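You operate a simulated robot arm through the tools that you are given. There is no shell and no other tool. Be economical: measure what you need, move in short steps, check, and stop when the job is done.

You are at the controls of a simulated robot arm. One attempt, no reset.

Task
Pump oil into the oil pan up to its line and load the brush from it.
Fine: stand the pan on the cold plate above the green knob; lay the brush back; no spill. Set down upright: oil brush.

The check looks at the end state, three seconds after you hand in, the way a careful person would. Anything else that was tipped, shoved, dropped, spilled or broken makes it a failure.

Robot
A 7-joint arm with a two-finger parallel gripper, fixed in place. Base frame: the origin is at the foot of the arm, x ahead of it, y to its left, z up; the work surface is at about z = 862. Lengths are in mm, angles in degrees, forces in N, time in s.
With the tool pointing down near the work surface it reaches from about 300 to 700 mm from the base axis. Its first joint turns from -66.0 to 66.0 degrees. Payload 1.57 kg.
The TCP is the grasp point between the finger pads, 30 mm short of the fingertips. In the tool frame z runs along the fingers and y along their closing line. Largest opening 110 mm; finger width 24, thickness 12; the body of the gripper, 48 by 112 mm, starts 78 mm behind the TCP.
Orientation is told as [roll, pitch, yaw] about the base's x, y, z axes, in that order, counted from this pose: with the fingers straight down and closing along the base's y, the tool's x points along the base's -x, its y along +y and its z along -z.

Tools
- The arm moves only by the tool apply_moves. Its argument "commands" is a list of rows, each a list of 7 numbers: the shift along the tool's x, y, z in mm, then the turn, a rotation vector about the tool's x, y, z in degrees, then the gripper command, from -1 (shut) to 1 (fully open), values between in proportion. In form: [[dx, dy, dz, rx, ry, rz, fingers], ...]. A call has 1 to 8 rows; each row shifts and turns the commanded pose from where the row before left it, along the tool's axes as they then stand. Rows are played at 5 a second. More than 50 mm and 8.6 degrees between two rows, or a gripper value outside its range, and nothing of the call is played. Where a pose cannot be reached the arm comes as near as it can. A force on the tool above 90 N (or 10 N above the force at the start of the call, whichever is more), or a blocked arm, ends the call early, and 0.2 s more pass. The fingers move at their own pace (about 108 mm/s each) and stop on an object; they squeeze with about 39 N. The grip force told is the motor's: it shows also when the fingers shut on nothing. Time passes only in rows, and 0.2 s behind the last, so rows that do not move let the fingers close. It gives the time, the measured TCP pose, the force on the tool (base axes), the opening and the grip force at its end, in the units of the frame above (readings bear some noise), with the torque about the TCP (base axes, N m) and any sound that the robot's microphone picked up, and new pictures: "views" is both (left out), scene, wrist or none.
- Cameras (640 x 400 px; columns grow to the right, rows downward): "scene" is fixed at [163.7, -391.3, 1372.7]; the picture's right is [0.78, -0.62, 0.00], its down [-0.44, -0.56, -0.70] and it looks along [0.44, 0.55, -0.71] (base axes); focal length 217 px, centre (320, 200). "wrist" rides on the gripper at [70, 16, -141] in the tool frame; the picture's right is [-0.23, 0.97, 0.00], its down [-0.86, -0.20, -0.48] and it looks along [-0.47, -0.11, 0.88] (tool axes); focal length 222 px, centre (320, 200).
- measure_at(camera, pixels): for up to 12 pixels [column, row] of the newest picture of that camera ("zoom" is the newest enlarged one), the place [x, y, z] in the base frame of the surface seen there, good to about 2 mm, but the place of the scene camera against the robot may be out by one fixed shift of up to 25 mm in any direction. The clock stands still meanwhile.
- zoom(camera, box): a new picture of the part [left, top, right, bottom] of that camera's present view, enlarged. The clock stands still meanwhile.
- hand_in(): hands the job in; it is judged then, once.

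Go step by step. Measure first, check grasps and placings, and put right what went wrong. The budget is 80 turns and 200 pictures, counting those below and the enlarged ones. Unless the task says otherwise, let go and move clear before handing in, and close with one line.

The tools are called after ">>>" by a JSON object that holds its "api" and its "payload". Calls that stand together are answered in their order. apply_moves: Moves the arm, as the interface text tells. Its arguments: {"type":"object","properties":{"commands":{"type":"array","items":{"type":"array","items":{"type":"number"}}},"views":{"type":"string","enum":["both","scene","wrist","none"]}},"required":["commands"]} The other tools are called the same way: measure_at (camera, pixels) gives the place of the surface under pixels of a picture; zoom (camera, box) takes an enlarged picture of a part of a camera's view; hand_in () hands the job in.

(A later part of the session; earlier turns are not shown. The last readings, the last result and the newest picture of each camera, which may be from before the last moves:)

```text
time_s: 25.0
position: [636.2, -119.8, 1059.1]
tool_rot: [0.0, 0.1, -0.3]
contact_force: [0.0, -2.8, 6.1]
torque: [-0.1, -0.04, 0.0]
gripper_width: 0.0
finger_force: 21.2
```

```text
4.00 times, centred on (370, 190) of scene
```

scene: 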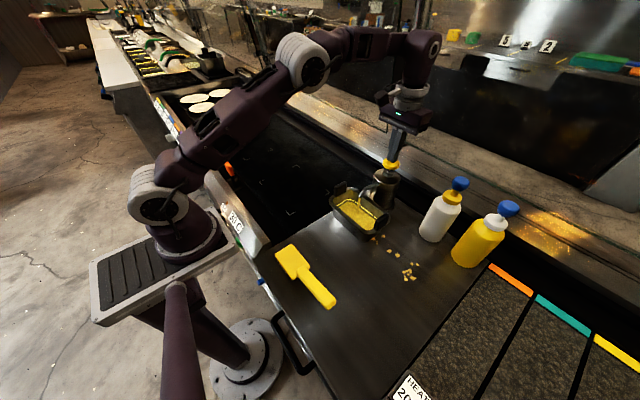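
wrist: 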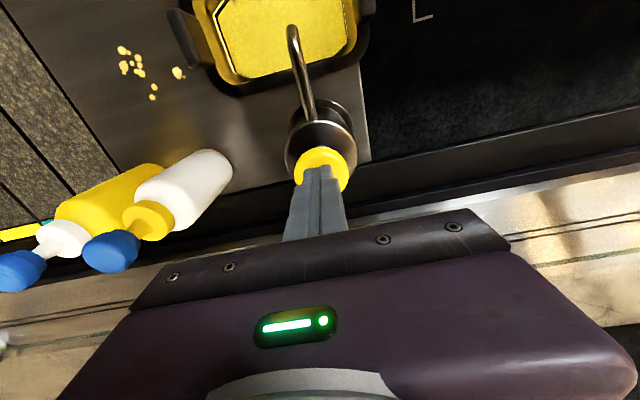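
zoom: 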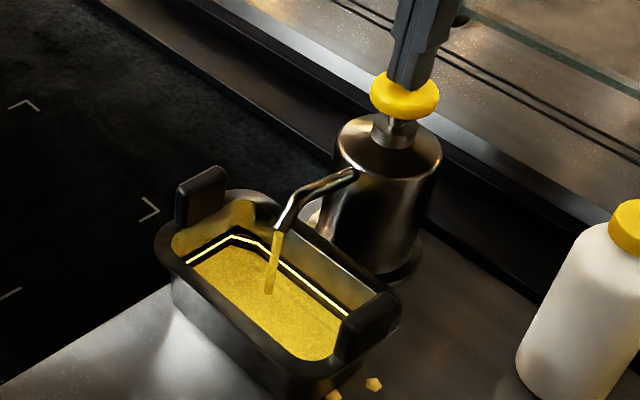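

Oil streams into the pan. Release the button and measure the level.

>>> {"api": "apply_moves", "payload": {"commands": [[0, 0, -8, 0, 0, 0, -1], [0, 0, -10, 0, 0, 0, -1], [0, 0, -8, 0, 0, 0, -1], [0, 0, 0, 0, 0, 0, -1], [0, 0, 0, 0, 0, 0, -1]], "views": "scene"}}

>>> {"api": "zoom", "payload": {"camera": "scene", "box": [335, 175, 395, 235]}}

>>> {"api": "measure_at", "payload": {"camera": "zoom", "pixels": [[230, 200], [300, 250], [250, 250], [160, 165], [200, 155], [260, 180], [330, 240], [200, 120], [320, 300], [350, 200]]}}

```text
time_s: 26.2
position: [638.0, -120.4, 1085.8]
tool_rot: [0.0, 0.0, -0.1]
contact_force: [1.1, 0.6, -0.9]
torque: [-0.01, 0.03, 0.01]
gripper_width: 0.4
finger_force: 21.0
```

scene: 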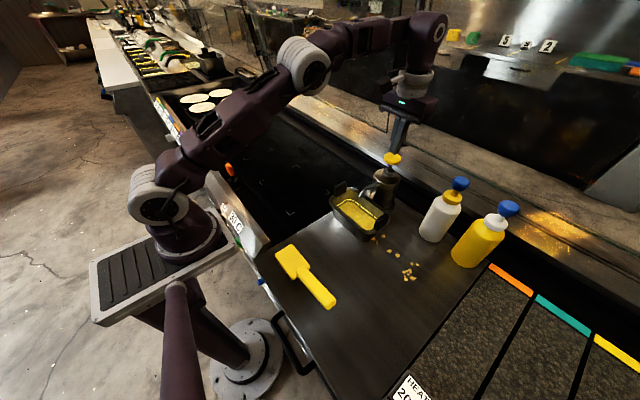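

```text
6.67 times, centred on (365, 205) of scene
```

zoom: 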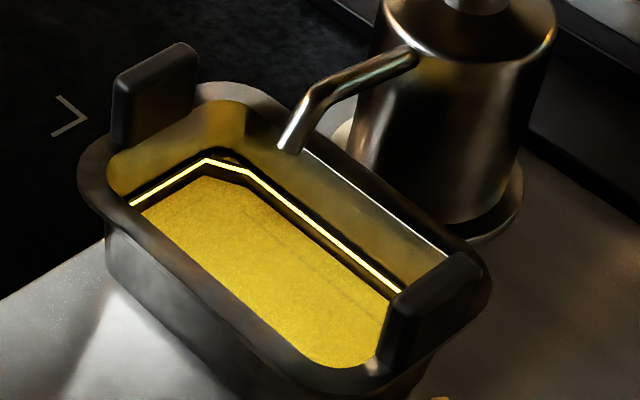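

```text
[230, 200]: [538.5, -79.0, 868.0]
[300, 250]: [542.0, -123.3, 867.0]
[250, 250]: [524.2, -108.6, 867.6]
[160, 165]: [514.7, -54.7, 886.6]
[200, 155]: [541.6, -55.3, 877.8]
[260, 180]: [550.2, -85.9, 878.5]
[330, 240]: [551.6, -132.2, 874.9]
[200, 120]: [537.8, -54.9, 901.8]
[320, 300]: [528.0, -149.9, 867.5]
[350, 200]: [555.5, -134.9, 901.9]
```

Surface ≈868 (scene), line ≈877: about 9 mm to go, so a stroke adds little. Do one deeper stroke and measure again.

>>> {"api": "apply_moves", "payload": {"commands": [[0, 0, 12, 0, 0, 0, -1], [0, 0, 12, 0, 0, 0, -1], [0, 0, 11, 0, 0, 0, -1], [0, 0, 0, 0, 0, 0, -1]], "views": "none"}}

>>> {"api": "zoom", "payload": {"camera": "scene", "box": [335, 145, 415, 235]}}

>>> {"api": "apply_moves", "payload": {"commands": [[0, 0, -12, 0, 0, 0, -1], [0, 0, -12, 0, 0, 0, -1], [0, 0, -11, 0, 0, 0, -1], [0, 0, 0, 0, 0, 0, -1], [0, 0, 0, 0, 0, 0, -1]], "views": "scene"}}

>>> {"api": "zoom", "payload": {"camera": "scene", "box": [335, 175, 395, 235]}}

>>> {"api": "measure_at", "payload": {"camera": "zoom", "pixels": [[230, 200], [300, 250], [250, 250], [200, 210], [280, 300], [340, 300], [320, 300], [300, 280], [204, 163], [248, 172], [340, 248], [140, 200]]}}

```text
time_s: 27.2
position: [639.1, -120.4, 1052.7]
tool_rot: [0.0, -0.2, -0.1]
contact_force: [-2.8, 0.2, 28.3]
torque: [0.02, -0.02, 0.2]
gripper_width: 0.0
finger_force: 21.6
```

```text
4.44 times, centred on (375, 190) of scene
```

zoom: 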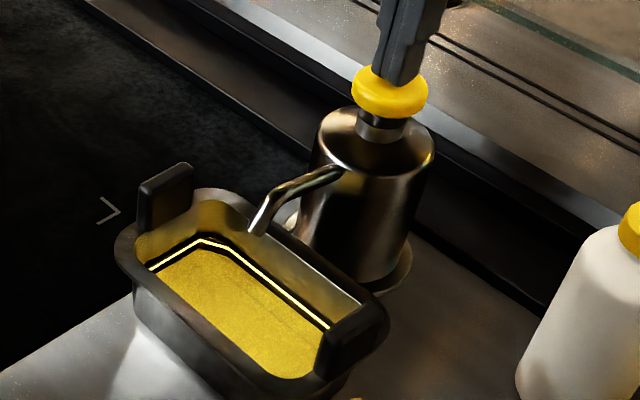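

```text
time_s: 28.4
position: [637.5, -121.4, 1084.7]
tool_rot: [0.0, 0.0, -0.3]
contact_force: [1.0, 0.3, 0.9]
torque: [0.01, -0.02, -0.02]
gripper_width: 0.0
finger_force: 21.8
```

scene: 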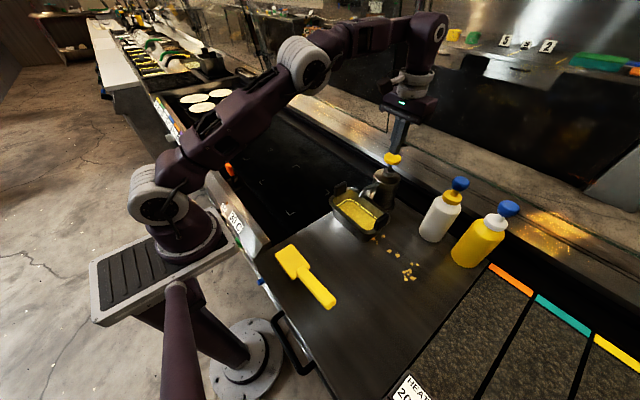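

```text
6.67 times, centred on (365, 205) of scene
```

zoom: 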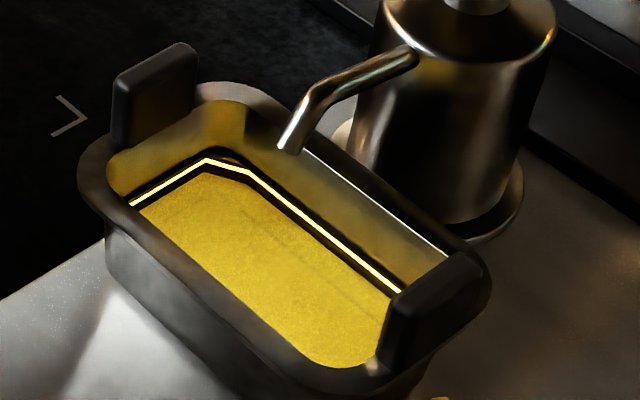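

```text
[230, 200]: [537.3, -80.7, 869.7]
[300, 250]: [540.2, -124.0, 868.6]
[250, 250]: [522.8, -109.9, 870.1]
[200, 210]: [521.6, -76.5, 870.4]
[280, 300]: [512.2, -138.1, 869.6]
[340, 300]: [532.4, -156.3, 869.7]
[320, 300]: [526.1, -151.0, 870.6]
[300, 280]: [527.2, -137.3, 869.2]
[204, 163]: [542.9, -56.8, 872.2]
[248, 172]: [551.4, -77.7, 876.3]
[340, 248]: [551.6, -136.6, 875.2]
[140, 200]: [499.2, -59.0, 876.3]
```

Full stroke raises ~2 mm (now ≈869.7; line ≈876). Do two more full strokes, then check.

>>> {"api": "apply_moves", "payload": {"commands": [[0, 0, 12, 0, 0, 0, -1], [0, 0, 12, 0, 0, 0, -1], [0, 0, 9, 0, 0, 0, -1], [0, 0, 0, 0, 0, 0, -1], [0, 0, -12, 0, 0, 0, -1], [0, 0, -12, 0, 0, 0, -1], [0, 0, -9, 0, 0, 0, -1], [0, 0, 0, 0, 0, 0, -1]], "views": "none"}}

>>> {"api": "apply_moves", "payload": {"commands": [[0, 0, 12, 0, 0, 0, -1], [0, 0, 12, 0, 0, 0, -1], [0, 0, 9, 0, 0, 0, -1], [0, 0, 0, 0, 0, 0, -1], [0, 0, -12, 0, 0, 0, -1], [0, 0, -12, 0, 0, 0, -1], [0, 0, -9, 0, 0, 0, -1], [0, 0, 0, 0, 0, 0, -1]], "views": "scene"}}

>>> {"api": "zoom", "payload": {"camera": "scene", "box": [335, 175, 395, 235]}}

>>> {"api": "measure_at", "payload": {"camera": "zoom", "pixels": [[230, 200], [300, 250], [250, 250], [200, 210], [280, 300], [340, 300], [320, 300], [300, 280], [204, 163], [248, 172], [340, 248], [140, 200]]}}

```text
time_s: 30.2
position: [636.6, -120.5, 1085.0]
tool_rot: [0.0, 0.0, -0.1]
contact_force: [0.4, 0.1, 1.3]
torque: [0.0, 0.02, 0.02]
gripper_width: 0.0
finger_force: 21.6
```

```text
time_s: 32.0
position: [637.3, -121.4, 1087.4]
tool_rot: [0.0, 0.0, -0.2]
contact_force: [0.4, -0.7, -0.2]
torque: [-0.01, 0.0, 0.02]
gripper_width: 0.1
finger_force: 21.4
```

scene: 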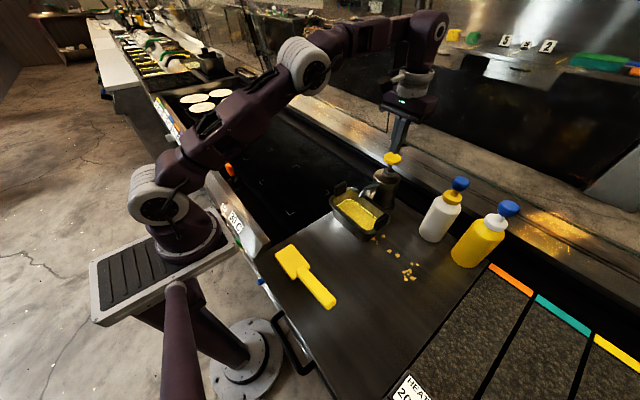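

```text
6.67 times, centred on (365, 205) of scene
```

zoom: 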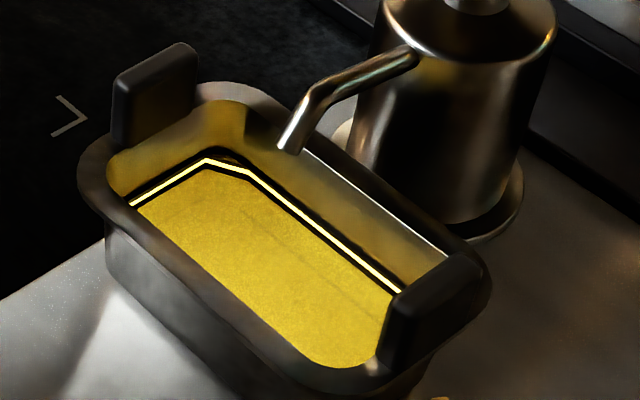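

```text
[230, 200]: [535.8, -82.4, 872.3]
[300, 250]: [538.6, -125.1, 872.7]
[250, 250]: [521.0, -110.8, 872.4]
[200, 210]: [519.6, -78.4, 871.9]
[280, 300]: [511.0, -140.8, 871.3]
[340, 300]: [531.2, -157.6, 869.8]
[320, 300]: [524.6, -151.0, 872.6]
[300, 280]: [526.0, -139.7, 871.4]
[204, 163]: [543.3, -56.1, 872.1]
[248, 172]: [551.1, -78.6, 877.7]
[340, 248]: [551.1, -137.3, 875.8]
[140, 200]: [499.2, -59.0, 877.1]
```

Surface ≈872, line ≈876; a dark gap under the line is still visible. Two more strokes.

>>> {"api": "apply_moves", "payload": {"commands": [[0, 0, 12, 0, 0, 0, -1], [0, 0, 12, 0, 0, 0, -1], [0, 0, 9, 0, 0, 0, -1], [0, 0, 0, 0, 0, 0, -1], [0, 0, -12, 0, 0, 0, -1], [0, 0, -12, 0, 0, 0, -1], [0, 0, -9, 0, 0, 0, -1], [0, 0, 0, 0, 0, 0, -1]], "views": "wrist"}}

>>> {"api": "zoom", "payload": {"camera": "wrist", "box": [180, 0, 380, 120]}}

>>> {"api": "zoom", "payload": {"camera": "scene", "box": [335, 175, 395, 235]}}

>>> {"api": "measure_at", "payload": {"camera": "zoom", "pixels": [[230, 200], [300, 250], [250, 250], [200, 210], [280, 300], [340, 300], [320, 300], [300, 280], [270, 250], [260, 230], [310, 310], [220, 230]]}}

```text
time_s: 33.8
position: [637.5, -121.5, 1085.5]
tool_rot: [-0.1, 0.1, -0.2]
contact_force: [-1.6, -0.5, -1.2]
torque: [0.02, 0.0, 0.01]
gripper_width: 0.0
finger_force: 20.7
```

wrist: 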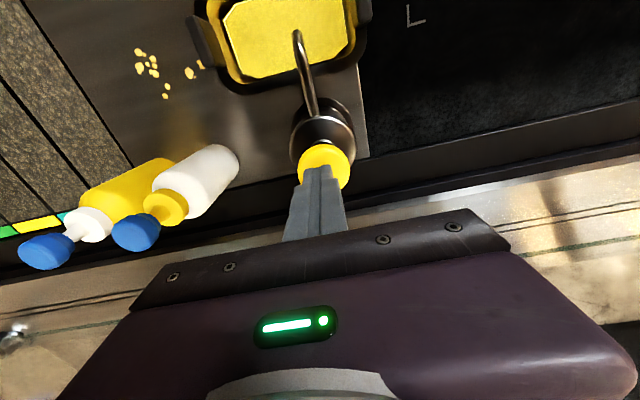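

```text
3.20 times, centred on (280, 60) of wrist
```

zoom: 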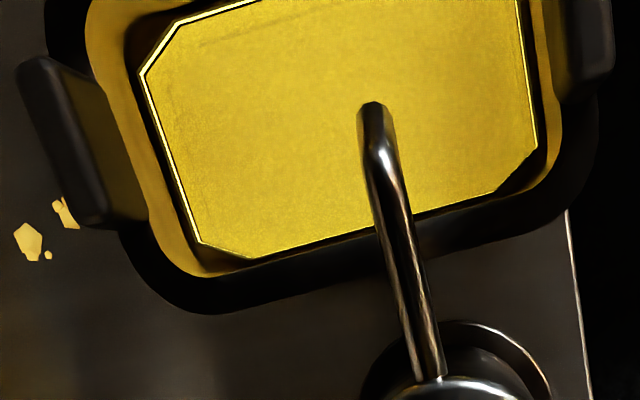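

```text
6.67 times, centred on (365, 205) of scene
```

zoom: 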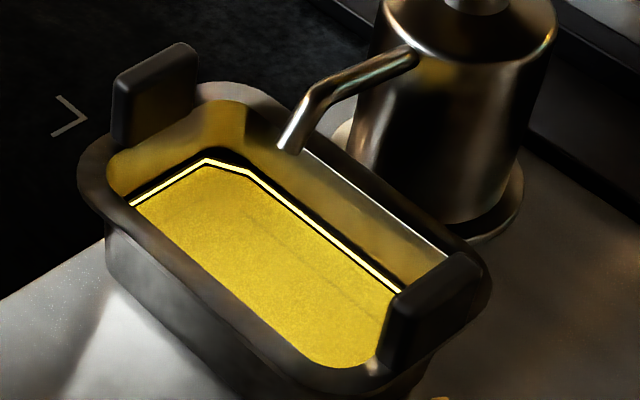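

```text
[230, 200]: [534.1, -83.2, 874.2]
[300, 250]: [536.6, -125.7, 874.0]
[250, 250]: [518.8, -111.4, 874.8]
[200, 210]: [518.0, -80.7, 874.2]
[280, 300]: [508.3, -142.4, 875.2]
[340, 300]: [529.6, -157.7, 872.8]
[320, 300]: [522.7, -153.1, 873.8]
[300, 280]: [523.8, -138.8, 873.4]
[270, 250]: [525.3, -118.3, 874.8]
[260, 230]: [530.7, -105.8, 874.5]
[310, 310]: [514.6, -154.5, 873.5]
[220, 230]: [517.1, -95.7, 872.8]
```

Surface ≈874, thin gap of ~1.5 mm below the line remains. A partial stroke (~15 mm) should reach it.

>>> {"api": "apply_moves", "payload": {"commands": [[0, 0, 11, 0, 0, 0, -1], [0, 0, 8, 0, 0, 0, -1], [0, 0, 8, 0, 0, 0, -1], [0, 0, 0, 0, 0, 0, -1], [0, 0, -10, 0, 0, 0, -1], [0, 0, -10, 0, 0, 0, -1], [0, 0, -7, 0, 0, 0, -1], [0, 0, 0, 0, 0, 0, -1]], "views": "wrist"}}

>>> {"api": "zoom", "payload": {"camera": "wrist", "box": [180, 0, 380, 120]}}

>>> {"api": "zoom", "payload": {"camera": "scene", "box": [335, 175, 395, 235]}}

>>> {"api": "measure_at", "payload": {"camera": "zoom", "pixels": [[230, 200], [300, 250], [250, 250], [200, 210], [280, 300], [340, 300], [320, 300], [300, 280], [270, 250], [260, 230], [310, 310], [220, 230]]}}

>>> {"api": "zoom", "payload": {"camera": "scene", "box": [345, 190, 375, 215]}}

```text
time_s: 35.6
position: [636.5, -120.0, 1085.1]
tool_rot: [0.0, 0.0, -0.1]
contact_force: [1.2, -1.0, -0.6]
torque: [-0.02, -0.02, 0.0]
gripper_width: 0.0
finger_force: 20.9
```

wrist: 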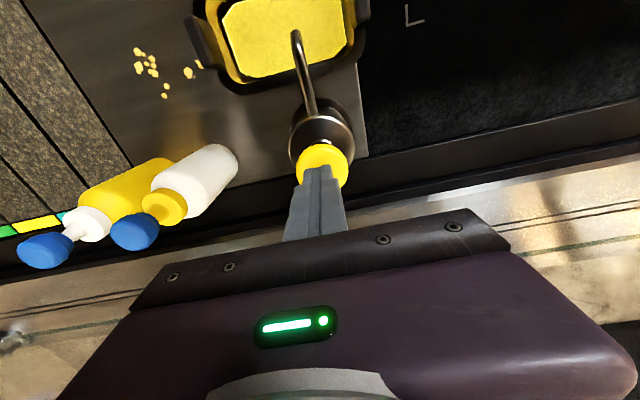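

```text
3.20 times, centred on (280, 60) of wrist
```

zoom: 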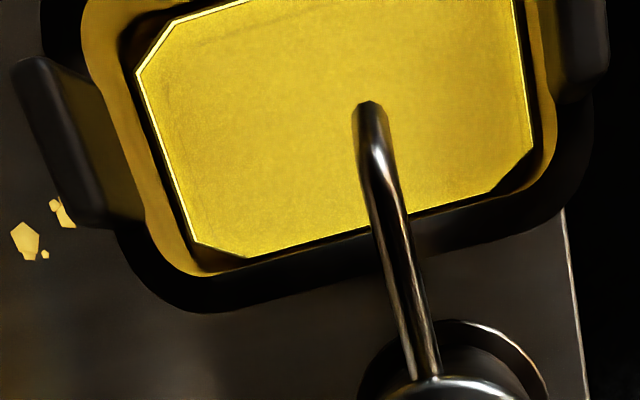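

```text
6.67 times, centred on (365, 205) of scene
```

zoom: 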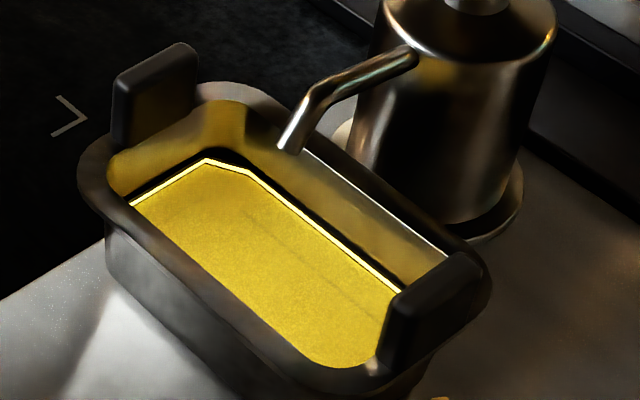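

```text
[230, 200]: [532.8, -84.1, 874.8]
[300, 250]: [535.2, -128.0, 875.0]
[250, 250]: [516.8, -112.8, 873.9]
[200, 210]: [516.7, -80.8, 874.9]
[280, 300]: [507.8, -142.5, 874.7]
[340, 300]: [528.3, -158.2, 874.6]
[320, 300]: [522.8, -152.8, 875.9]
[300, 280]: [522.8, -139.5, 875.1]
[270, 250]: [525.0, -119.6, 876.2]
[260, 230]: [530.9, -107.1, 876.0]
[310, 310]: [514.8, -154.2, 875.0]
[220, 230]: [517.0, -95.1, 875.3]
```

```text
16.00 times, centred on (360, 202) of scene
```

zoom: 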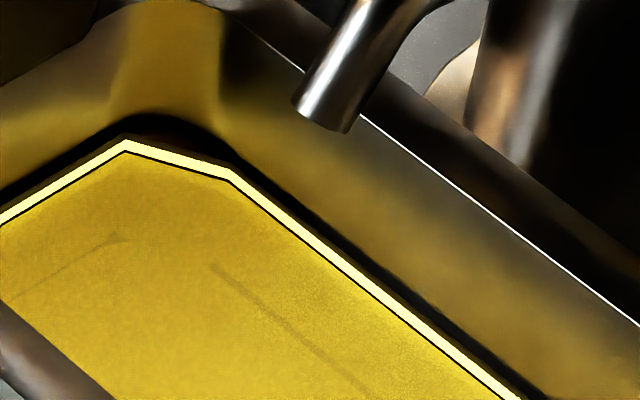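

The oil is now just at the lower edge of the line (thin dark thread remains). One small ~8 mm stroke brings it onto the line (the brush will take some).

>>> {"api": "apply_moves", "payload": {"commands": [[0, 0, 11, 0, 0, 0, -1], [0, 0, 5, 0, 0, 0, -1], [0, 0, 4, 0, 0, 0, -1], [0, 0, 0, 0, 0, 0, -1], [0, 0, -10, 0, 0, 0, -1], [0, 0, -10, 0, 0, 0, -1], [0, 0, 0, 0, 0, 0, -1], [0, 0, 0, 0, 0, 0, -1]], "views": "none"}}

>>> {"api": "zoom", "payload": {"camera": "scene", "box": [345, 190, 375, 215]}}

>>> {"api": "zoom", "payload": {"camera": "scene", "box": [330, 140, 420, 240]}}

```text
time_s: 37.4
position: [634.5, -120.2, 1084.4]
tool_rot: [-0.1, 0.0, -0.2]
contact_force: [0.0, 0.1, -0.5]
torque: [-0.03, 0.01, -0.02]
gripper_width: 0.0
finger_force: 21.3
```

```text
16.00 times, centred on (360, 202) of scene
```

zoom: 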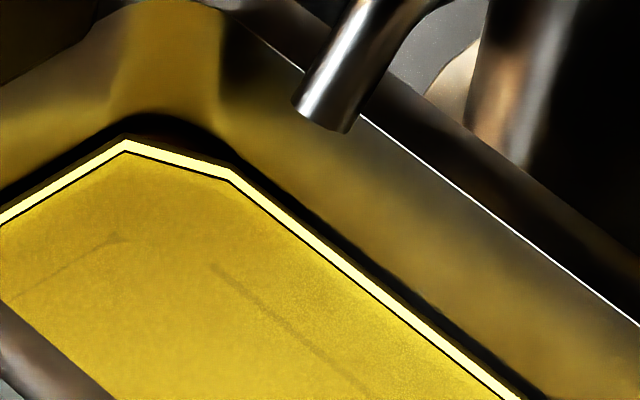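

```text
4.00 times, centred on (375, 190) of scene
```

zoom: 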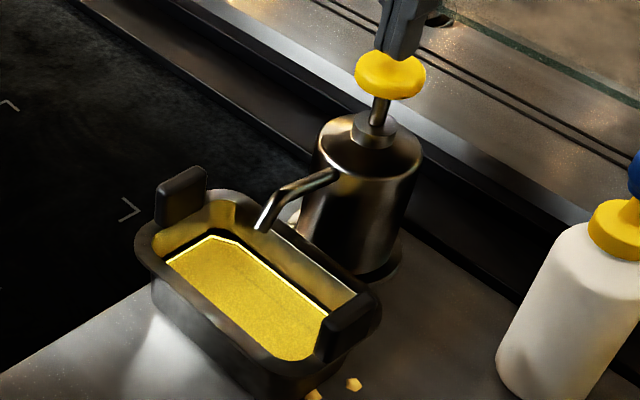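

The 8 mm press gave no visible change. I'll compare line and surface heights more precisely with many points.

>>> {"api": "zoom", "payload": {"camera": "scene", "box": [345, 190, 375, 215]}}

>>> {"api": "measure_at", "payload": {"camera": "zoom", "pixels": [[40, 192], [80, 170], [125, 146], [170, 160], [210, 171], [240, 186], [280, 218], [320, 250], [360, 282], [400, 312], [440, 342], [480, 374]]}}

>>> {"api": "measure_at", "payload": {"camera": "zoom", "pixels": [[80, 190], [125, 170], [170, 185], [220, 200], [240, 220], [280, 250], [320, 290], [360, 320], [400, 340], [300, 340], [200, 270], [100, 250]]}}

```text
16.00 times, centred on (360, 202) of scene
```

zoom: 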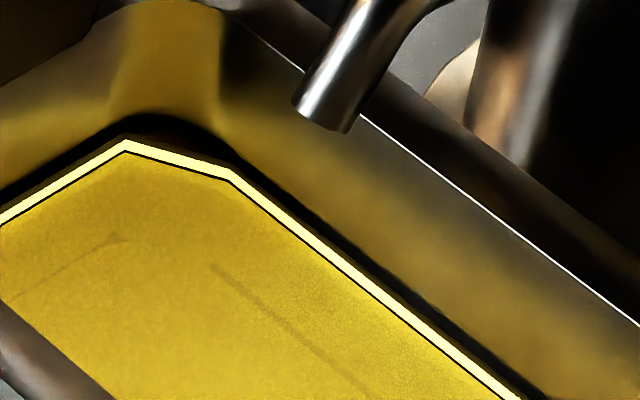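

```text
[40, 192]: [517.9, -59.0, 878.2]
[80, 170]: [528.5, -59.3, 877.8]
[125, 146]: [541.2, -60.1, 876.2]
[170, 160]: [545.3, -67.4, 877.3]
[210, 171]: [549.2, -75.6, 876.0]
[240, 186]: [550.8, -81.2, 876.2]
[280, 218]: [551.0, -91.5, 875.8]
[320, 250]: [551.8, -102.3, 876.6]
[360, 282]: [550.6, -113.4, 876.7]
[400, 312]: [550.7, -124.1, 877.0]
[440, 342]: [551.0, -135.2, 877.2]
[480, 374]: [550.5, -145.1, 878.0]
```

```text
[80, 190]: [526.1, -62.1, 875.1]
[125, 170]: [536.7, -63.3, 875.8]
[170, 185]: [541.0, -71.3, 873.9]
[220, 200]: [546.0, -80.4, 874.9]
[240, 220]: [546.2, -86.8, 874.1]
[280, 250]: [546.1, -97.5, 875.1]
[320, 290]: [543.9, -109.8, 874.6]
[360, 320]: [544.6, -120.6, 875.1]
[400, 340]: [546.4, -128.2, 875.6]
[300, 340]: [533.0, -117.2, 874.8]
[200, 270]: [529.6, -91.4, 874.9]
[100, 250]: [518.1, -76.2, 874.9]
```

Line averages 876.9, surface 874.9: 2 mm short. One more full stroke fits.

>>> {"api": "apply_moves", "payload": {"commands": [[-2, -1, 12, 0, 0, 0, -1], [0, 0, 10, 0, 0, 0, -1], [0, 0, 8, 0, 0, 0, -1], [0, 0, 0, 0, 0, 0, -1], [0, 0, -12, 0, 0, 0, -1], [0, 0, -12, 0, 0, 0, -1], [0, 0, -8, 0, 0, 0, -1], [0, 0, 0, 0, 0, 0, -1]], "views": "none"}}

>>> {"api": "zoom", "payload": {"camera": "scene", "box": [345, 190, 375, 215]}}

>>> {"api": "measure_at", "payload": {"camera": "zoom", "pixels": [[80, 190], [125, 170], [170, 185], [220, 200], [240, 220], [280, 250], [320, 290], [360, 320], [400, 340], [300, 340], [200, 270], [100, 250]]}}

```text
time_s: 39.2
position: [639.4, -121.6, 1086.2]
tool_rot: [0.0, 0.0, -0.2]
contact_force: [-0.3, 0.4, -0.7]
torque: [0.0, 0.0, 0.03]
gripper_width: 0.0
finger_force: 21.1
```

```text
16.00 times, centred on (360, 202) of scene
```

zoom: 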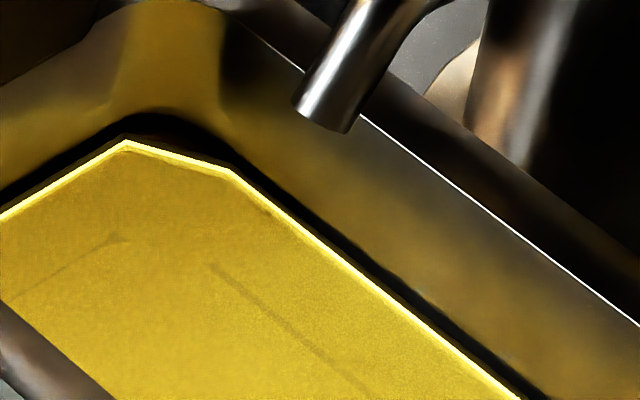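

```text
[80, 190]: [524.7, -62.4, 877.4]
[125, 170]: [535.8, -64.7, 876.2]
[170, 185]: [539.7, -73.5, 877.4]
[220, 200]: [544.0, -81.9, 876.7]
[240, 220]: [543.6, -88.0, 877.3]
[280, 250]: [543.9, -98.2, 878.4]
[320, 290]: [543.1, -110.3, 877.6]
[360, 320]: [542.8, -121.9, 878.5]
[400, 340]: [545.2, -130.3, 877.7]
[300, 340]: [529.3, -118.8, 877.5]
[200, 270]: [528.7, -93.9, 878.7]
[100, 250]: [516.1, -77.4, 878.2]
```

The oil now stands on the line (877.6 vs 876.9). Go back over the −y ear.

>>> {"api": "apply_moves", "payload": {"commands": [[26, -18, 0, 0, 0, 0, -1], [26, -18, 0, 0, 0, 0, -1], [26, -18, 0, 0, 0, 0, -1], [26, -19, 0, 0, 0, 0, -0.6], [27, -19, 0, 0, 0, 0, -0.3], [0, 0, 23, 0, 0, 0, -0.3], [0, 0, 23, 0, 0, 0, -0.3], [0, 0, 0, 0, 0, 0, -0.3]], "views": "wrist"}}

>>> {"api": "zoom", "payload": {"camera": "wrist", "box": [240, 60, 500, 240]}}

```text
time_s: 41.0
position: [509.3, -217.2, 1041.9]
tool_rot: [0.1, 0.0, -0.1]
contact_force: [-0.5, -1.0, -1.2]
torque: [0.02, -0.03, 0.0]
gripper_width: 38.6
finger_force: 0.1
```

wrist: 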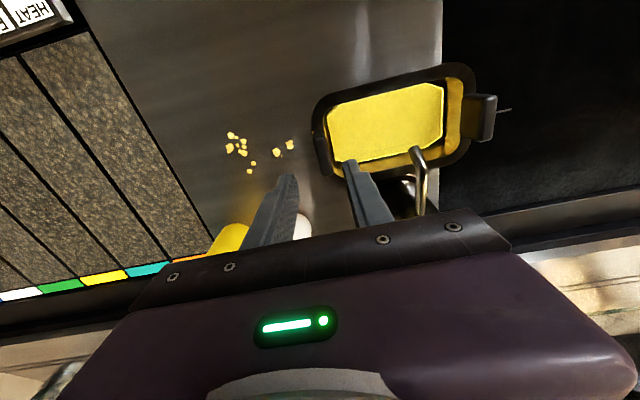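

```text
2.22 times, centred on (370, 150) of wrist
```

zoom: 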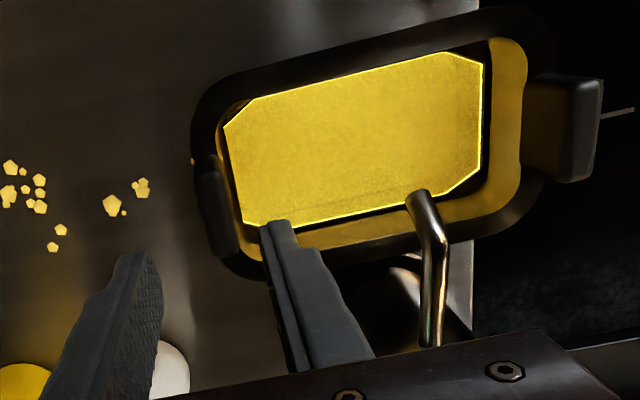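

Measure ear top before descending.

>>> {"api": "measure_at", "payload": {"camera": "zoom", "pixels": [[205, 165], [210, 190], [218, 215], [226, 240], [198, 190], [222, 190], [578, 130], [213, 150]]}}

```text
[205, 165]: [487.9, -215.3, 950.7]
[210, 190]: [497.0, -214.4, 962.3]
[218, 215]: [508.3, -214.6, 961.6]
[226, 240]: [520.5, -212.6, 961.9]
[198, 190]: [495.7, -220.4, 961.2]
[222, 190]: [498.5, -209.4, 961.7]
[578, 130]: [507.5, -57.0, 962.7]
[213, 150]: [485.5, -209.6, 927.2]
```

Ear centre (508,−214.5), top 962. Descend to z 951 and grip.

>>> {"api": "apply_moves", "payload": {"commands": [[1, 2.5, 25, 0, 0, 0, -0.3], [0, 0, 25, 0, 0, 0, -0.4], [0, 0, 25, 0, 0, 0, -0.4], [0, 0, 16, 0, 0, 0, -0.4], [0, 0, 0, 0, 0, 0, -0.6], [0, 0, 0, 0, 0, 0, -1], [0, 0, 0, 0, 0, 0, -1], [0, 0, 0, 0, 0, 0, -1]], "views": "wrist"}}

>>> {"api": "apply_moves", "payload": {"commands": [[0, 0, -1.5, 0, 0, 0, -1], [0, 0, -1.5, 0, 0, 0, -1], [0, 0, -1.5, 0, 0, 0, -1], [0, 0, -1.5, 0, 0, 0, -1], [0, 0, 0, 0, 0, 0, -1], [0, 0, 0, 0, 0, 0, -1]], "views": "wrist"}}

>>> {"api": "measure_at", "payload": {"camera": "wrist", "pixels": [[330, 110], [450, 75], [318, 185], [400, 125], [450, 130], [360, 145], [520, 65], [345, 150]]}}

```text
time_s: 42.8
position: [507.1, -211.6, 949.4]
tool_rot: [0.0, 0.1, -0.2]
contact_force: [-0.2, -0.4, 2.4]
torque: [0.7, -0.02, 0.06]
gripper_width: 15.8
finger_force: 31.3
```

wrist: 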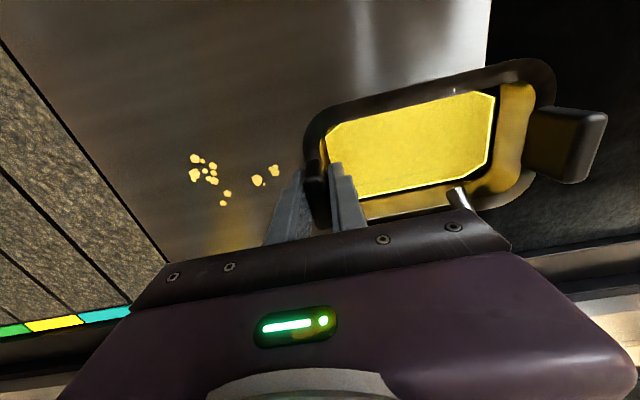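

```text
time_s: 44.2
position: [506.4, -211.2, 954.8]
tool_rot: [0.0, 0.1, -0.2]
contact_force: [-0.5, 0.3, -5.2]
torque: [-0.38, 0.03, 0.01]
gripper_width: 15.7
finger_force: 30.7
```

wrist: 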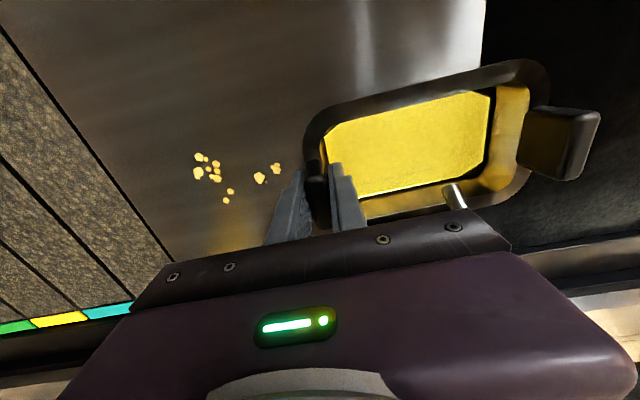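

```text
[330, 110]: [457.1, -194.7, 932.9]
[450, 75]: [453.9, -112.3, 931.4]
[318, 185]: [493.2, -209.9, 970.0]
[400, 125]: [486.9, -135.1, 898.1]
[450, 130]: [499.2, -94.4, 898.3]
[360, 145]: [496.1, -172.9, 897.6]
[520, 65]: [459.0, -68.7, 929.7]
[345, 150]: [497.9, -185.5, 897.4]
```

Pan lifted nearly level (rim 933→930), no slip. Move slowly out from the spout toward −x first, rising a few mm more.

>>> {"api": "apply_moves", "payload": {"commands": [[2, 0, -1, 0, 0, 0, -1], [5, 0, -1, 0, 0, 0, -1], [8, 0, -1, 0, 0, 0, -1], [10, 0, -1, 0, 0, 0, -1], [10, 0, -1, 0, 0, 0, -1], [10, 0, 0, 0, 0, 0, -1], [8, 0, 0, 0, 0, 0, -1], [5, 0, 0, 0, 0, 0, -1]], "views": "none"}}

>>> {"api": "apply_moves", "payload": {"commands": [[0, 2, 0, 0, 0, 0, -1], [0, 5, 0, 0, 0, 0, -1], [0, 8, 0, 0, 0, 0, -1], [0, 11, 0, 0, 0, 0, -1], [0, 13, 0, 0, 0, 0, -1], [0, 14, 0, 0, 0, 0, -1], [0, 14, 0, 0, 0, 0, -1], [0, 14, 0, 0, 0, 0, -1]]}}

```text
time_s: 46.0
position: [447.9, -210.9, 960.9]
tool_rot: [0.1, 0.0, -0.2]
contact_force: [0.2, 0.0, -4.5]
torque: [-0.35, 0.02, -0.04]
gripper_width: 15.8
finger_force: 31.2
```

```text
time_s: 47.8
position: [449.6, -129.0, 959.0]
tool_rot: [0.1, 0.0, -0.2]
contact_force: [-0.8, 0.7, -4.7]
torque: [-0.35, 0.03, 0.02]
gripper_width: 15.5
finger_force: 31.3
```

scene: 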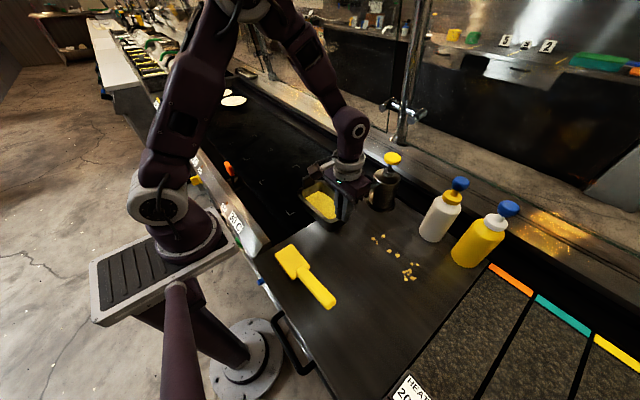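
wrist: 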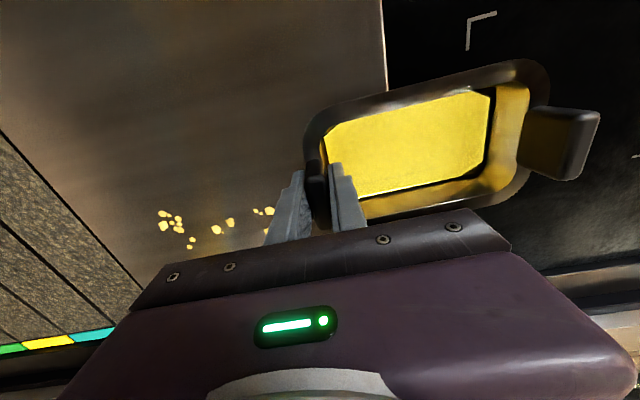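

Carrying smoothly, stable. Continue to the plate zone.

>>> {"api": "apply_moves", "payload": {"commands": [[0, 14, 0, 0, 0, 0, -1], [0, 14, 0, 0, 0, 0, -1], [0, 14, 0, 0, 0, 0, -1], [0, 14, 0, 0, 0, 0, -1], [0, 14, 0, 0, 0, 0, -1], [0, 14, 0, 0, 0, 0, -1], [0, 14, 0, 0, 0, 0, -1], [0, 14, 0, 0, 0, 0, -1]], "views": "none"}}

>>> {"api": "apply_moves", "payload": {"commands": [[0, 14, 0, 0, 0, 0, -1], [0, 14, 0, 0, 0, 0, -1], [0, 13, 0, 0, 0, 0, -1], [0, 11, 0, 0, 0, 0, -1], [0, 8, 0, 0, 0, 0, -1], [0, 5, 0, 0, 0, 0, -1], [0, 2, 0, 0, 0, 0, -1], [0, 0, 0, 0, 0, 0, -1]]}}

>>> {"api": "measure_at", "payload": {"camera": "wrist", "pixels": [[330, 110], [450, 75], [318, 185], [565, 130], [450, 130], [360, 145], [520, 65]]}}

```text
time_s: 49.6
position: [449.5, -16.2, 960.4]
tool_rot: [0.0, 0.0, -0.2]
contact_force: [0.0, 0.2, -4.5]
torque: [-0.36, 0.01, -0.01]
gripper_width: 15.7
finger_force: 31.2
```

```text
time_s: 51.4
position: [449.5, 49.2, 960.7]
tool_rot: [-0.1, 0.0, -0.2]
contact_force: [-0.2, -0.1, -5.0]
torque: [-0.39, 0.04, 0.01]
gripper_width: 15.6
finger_force: 30.7
```

scene: 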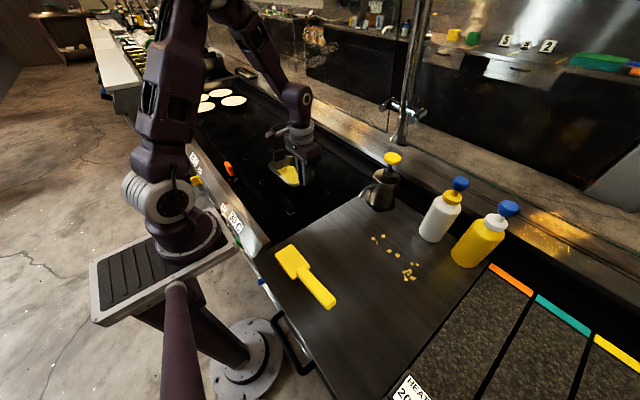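
wrist: 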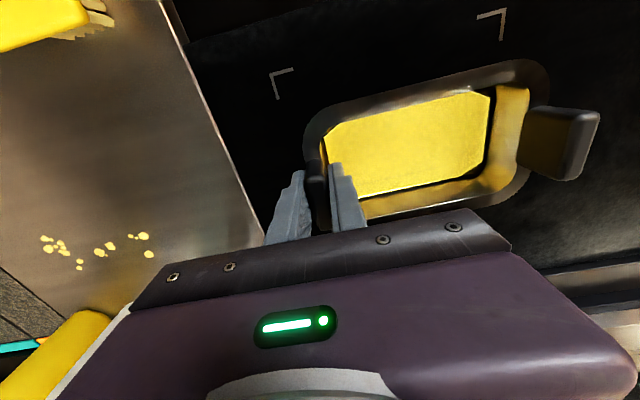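

```text
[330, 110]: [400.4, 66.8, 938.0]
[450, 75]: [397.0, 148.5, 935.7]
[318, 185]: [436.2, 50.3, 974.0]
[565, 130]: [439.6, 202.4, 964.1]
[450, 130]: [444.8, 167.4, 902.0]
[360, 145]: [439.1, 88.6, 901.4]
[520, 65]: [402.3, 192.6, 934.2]
```

Pan centre ≈ (449,128), centred within the marks (373–525, 28–228), level with the green knob (y≈84). Lower slowly.

>>> {"api": "apply_moves", "payload": {"commands": [[0, 0, 2, 0, 0, 0, -1], [0, 0, 2, 0, 0, 0, -1], [0, 0, 2, 0, 0, 0, -1], [0, 0, 1.5, 0, 0, 0, -1], [0, 0, 1, 0, 0, 0, -1], [0, 0, 1, 0, 0, 0, -1], [0, 0, 0, 0, 0, 0, -1]], "views": "none"}}

>>> {"api": "apply_moves", "payload": {"commands": [[0, 0, 1, 0, 0, 0, -1], [0, 0, 1, 0, 0, 0, -1], [0, 0, 0, 0, 0, 0, -1]], "views": "wrist"}}

>>> {"api": "measure_at", "payload": {"camera": "wrist", "pixels": [[330, 110], [450, 75], [318, 185], [520, 65], [340, 100], [480, 72]]}}

```text
time_s: 53.0
position: [450.8, 48.6, 950.6]
tool_rot: [0.0, 0.0, -0.1]
contact_force: [-0.2, -0.5, -4.6]
torque: [-0.28, -0.01, 0.01]
gripper_width: 16.0
finger_force: 31.4
```

```text
time_s: 53.8
position: [450.4, 50.1, 947.7]
tool_rot: [0.0, -0.1, -0.1]
contact_force: [0.0, -0.7, -1.1]
torque: [0.08, -0.18, -0.16]
gripper_width: 15.7
finger_force: 30.9
```

wrist: 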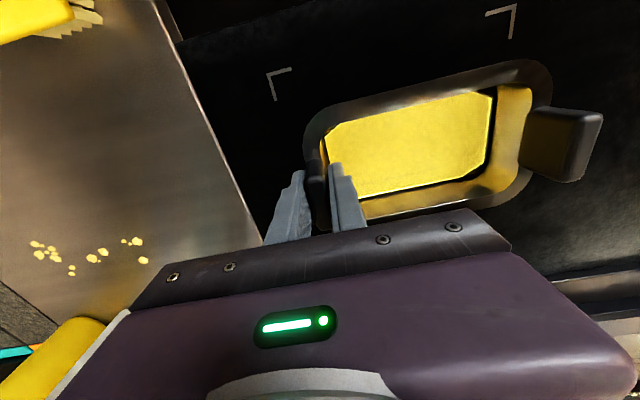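

```text
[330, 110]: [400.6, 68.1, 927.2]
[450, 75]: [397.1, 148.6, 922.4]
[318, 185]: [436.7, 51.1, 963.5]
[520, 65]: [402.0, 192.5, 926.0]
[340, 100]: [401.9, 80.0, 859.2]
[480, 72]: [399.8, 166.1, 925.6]
```

Almost seated. Lower 1 mm, release gently and rise.

>>> {"api": "apply_moves", "payload": {"commands": [[0, 0, 1, 0, 0, 0, -1], [0, 0, 0, 0, 0, 0, -0.72], [0, 0, 0, 0, 0, 0, -0.65], [0, 0, 0, 0, 0, 0, -0.6], [0, 0, -15, 0, 0, 0, -0.6], [0, 0, -35, 0, 0, 0, -0.6], [0, 0, -40, 0, 0, 0, -0.6], [0, 0, -40, 0, 0, 0, -0.6]]}}

>>> {"api": "zoom", "payload": {"camera": "scene", "box": [240, 120, 340, 220]}}

>>> {"api": "zoom", "payload": {"camera": "wrist", "box": [220, 0, 520, 240]}}

```text
time_s: 55.6
position: [447.6, 48.5, 1079.6]
tool_rot: [0.0, 0.0, -0.1]
contact_force: [0.7, -0.5, 0.2]
torque: [0.03, 0.04, -0.03]
gripper_width: 21.9
finger_force: 0.1
```

scene: 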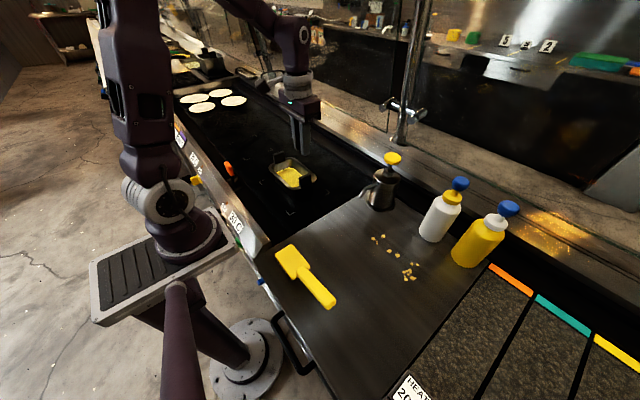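
wrist: 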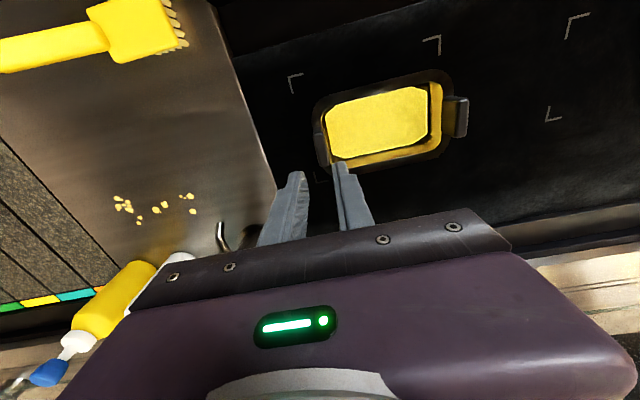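

```text
4.00 times, centred on (290, 170) of scene
```

zoom: 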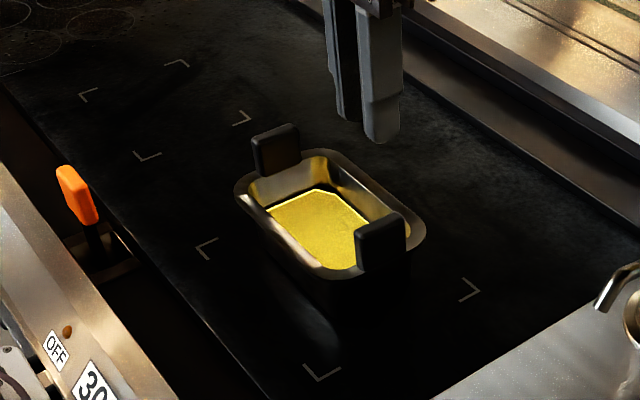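

```text
1.67 times, centred on (370, 120) of wrist
```

zoom: 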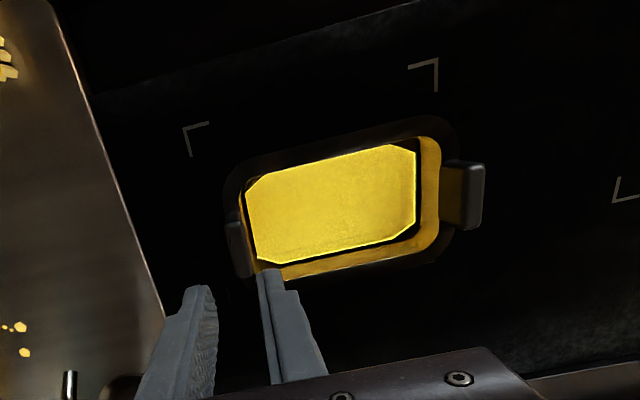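

The pan stands well inside the marks, no spill. Now the brush: bristles show at its +y end (wrist 180,30). Move over it for a closer view.

>>> {"api": "zoom", "payload": {"camera": "wrist", "box": [0, 0, 200, 90]}}

>>> {"api": "apply_moves", "payload": {"commands": [[20, -38, -10, 0, 0, 0, -0.2], [25, -40, 0, 0, 0, 0, 0], [25, -40, 0, 0, 0, 0, 0], [25, -40, 0, 0, 0, 0, 0], [25, -40, 0, 0, 0, 0, 0], [0, -30, 0, 0, 0, 0, 0]]}}

>>> {"api": "zoom", "payload": {"camera": "scene", "box": [260, 230, 350, 320]}}

```text
3.20 times, centred on (100, 45) of wrist
```

zoom: 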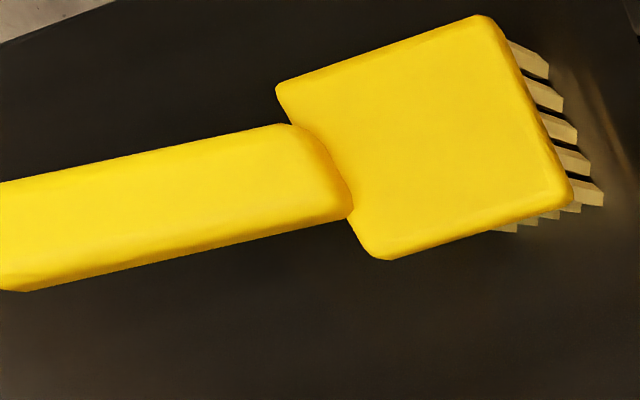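

```text
time_s: 57.0
position: [324.0, -179.3, 1088.0]
tool_rot: [0.0, 0.0, 0.0]
contact_force: [-0.1, 0.4, 0.1]
torque: [-0.03, 0.02, 0.0]
gripper_width: 54.8
finger_force: 0.0
```

scene: 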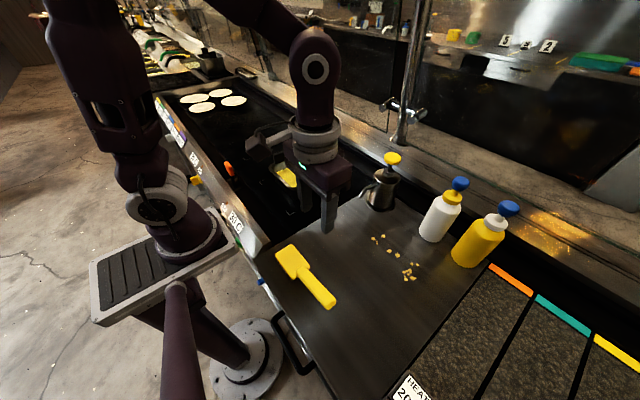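
wrist: 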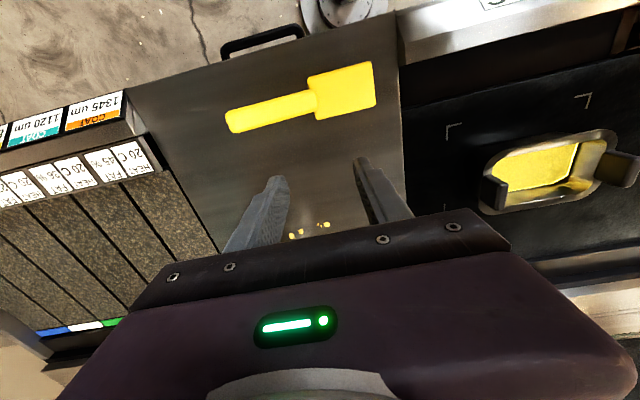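

```text
4.44 times, centred on (305, 275) of scene
```

zoom: 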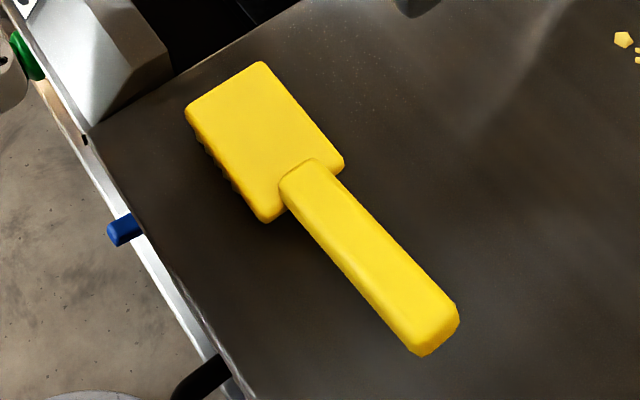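

Measure the brush's geometry: handle top line, head corners.

>>> {"api": "zoom", "payload": {"camera": "wrist", "box": [215, 50, 395, 145]}}

>>> {"api": "measure_at", "payload": {"camera": "wrist", "pixels": [[230, 120], [250, 115], [270, 109], [290, 104], [305, 100], [320, 95], [345, 90], [370, 83], [340, 72], [350, 110], [285, 93], [290, 116]]}}

>>> {"api": "measure_at", "payload": {"camera": "wrist", "pixels": [[228, 112], [229, 125], [231, 132], [240, 131], [312, 77], [308, 74], [317, 119], [376, 104], [371, 63], [375, 108], [226, 118], [313, 91]]}}

```text
3.56 times, centred on (305, 98) of wrist
```

zoom: 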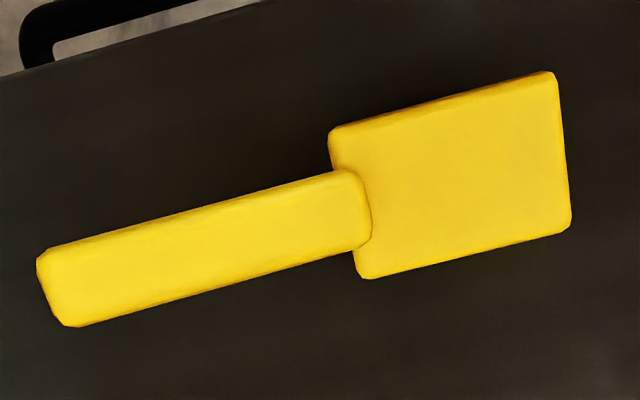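

```text
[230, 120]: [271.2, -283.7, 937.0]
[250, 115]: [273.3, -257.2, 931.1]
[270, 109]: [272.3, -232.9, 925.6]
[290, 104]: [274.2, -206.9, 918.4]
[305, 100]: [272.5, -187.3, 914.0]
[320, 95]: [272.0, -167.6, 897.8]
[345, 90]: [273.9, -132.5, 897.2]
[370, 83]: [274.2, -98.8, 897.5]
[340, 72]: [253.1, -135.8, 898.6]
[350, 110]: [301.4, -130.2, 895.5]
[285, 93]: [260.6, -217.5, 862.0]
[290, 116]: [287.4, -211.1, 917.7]
```

```text
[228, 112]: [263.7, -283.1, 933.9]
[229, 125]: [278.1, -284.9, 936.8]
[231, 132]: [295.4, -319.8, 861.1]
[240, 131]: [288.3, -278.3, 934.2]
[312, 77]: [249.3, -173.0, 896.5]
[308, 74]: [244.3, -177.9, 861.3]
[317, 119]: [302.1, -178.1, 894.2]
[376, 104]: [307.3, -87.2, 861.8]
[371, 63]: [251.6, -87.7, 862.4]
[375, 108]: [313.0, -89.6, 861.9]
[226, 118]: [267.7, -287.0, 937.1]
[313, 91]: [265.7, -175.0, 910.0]
```

Brush: head x 248–304, y −178…−92; handle centreline x≈274.5, slope ≈13°. I'll grip the handle at y≈−200 closing along x (yaw 90); rotate above it.

>>> {"api": "apply_moves", "payload": {"commands": [[25, -10, 0, 0, 0, -8.2, 0], [24.5, -7, 0, 0, 0, -8.2, 0], [0, 0, 0, 0, 0, -8.2, 0], [0, 0, 0, 0, 0, -8.2, 0], [0, 0, 0, 0, 0, -8.2, 0], [0, 0, 0, 0, 0, -8.2, 0], [0, 0, 0, 0, 0, -8.2, 0], [0, 0, 0, 0, 0, -8.2, 0]], "views": "none"}}

>>> {"api": "apply_moves", "payload": {"commands": [[0, 0, 0, 0, 0, -8.2, 0], [0, 0, 0, 0, 0, -8.2, 0], [0, 0, 0, 0, 0, -8.0, 0], [0, 0, 30, 0, 0, 0, 0], [0, 0, 30, 0, 0, 0, 0], [0, 0, 0, 0, 0, 0, 0]]}}

```text
time_s: 58.8
position: [278.2, -198.4, 1087.1]
tool_rot: [0.0, -0.1, 65.7]
contact_force: [-0.1, 0.4, 0.2]
torque: [0.01, -0.01, 0.01]
gripper_width: 54.8
finger_force: 0.1
```

```text
time_s: 60.2
position: [279.4, -201.0, 1026.4]
tool_rot: [0.0, -0.1, 89.9]
contact_force: [0.1, -0.4, -0.5]
torque: [0.01, -0.02, 0.0]
gripper_width: 54.9
finger_force: 0.0
```

scene: 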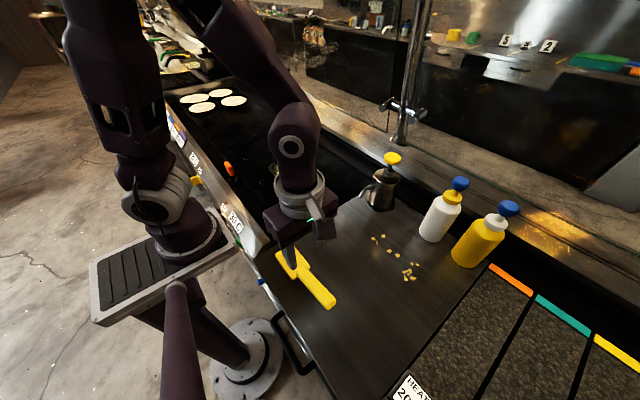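
wrist: 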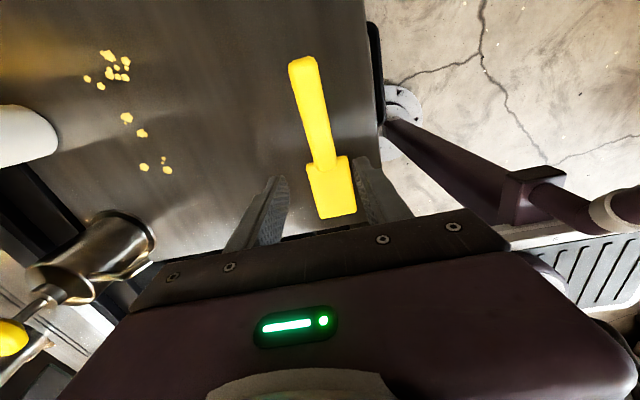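

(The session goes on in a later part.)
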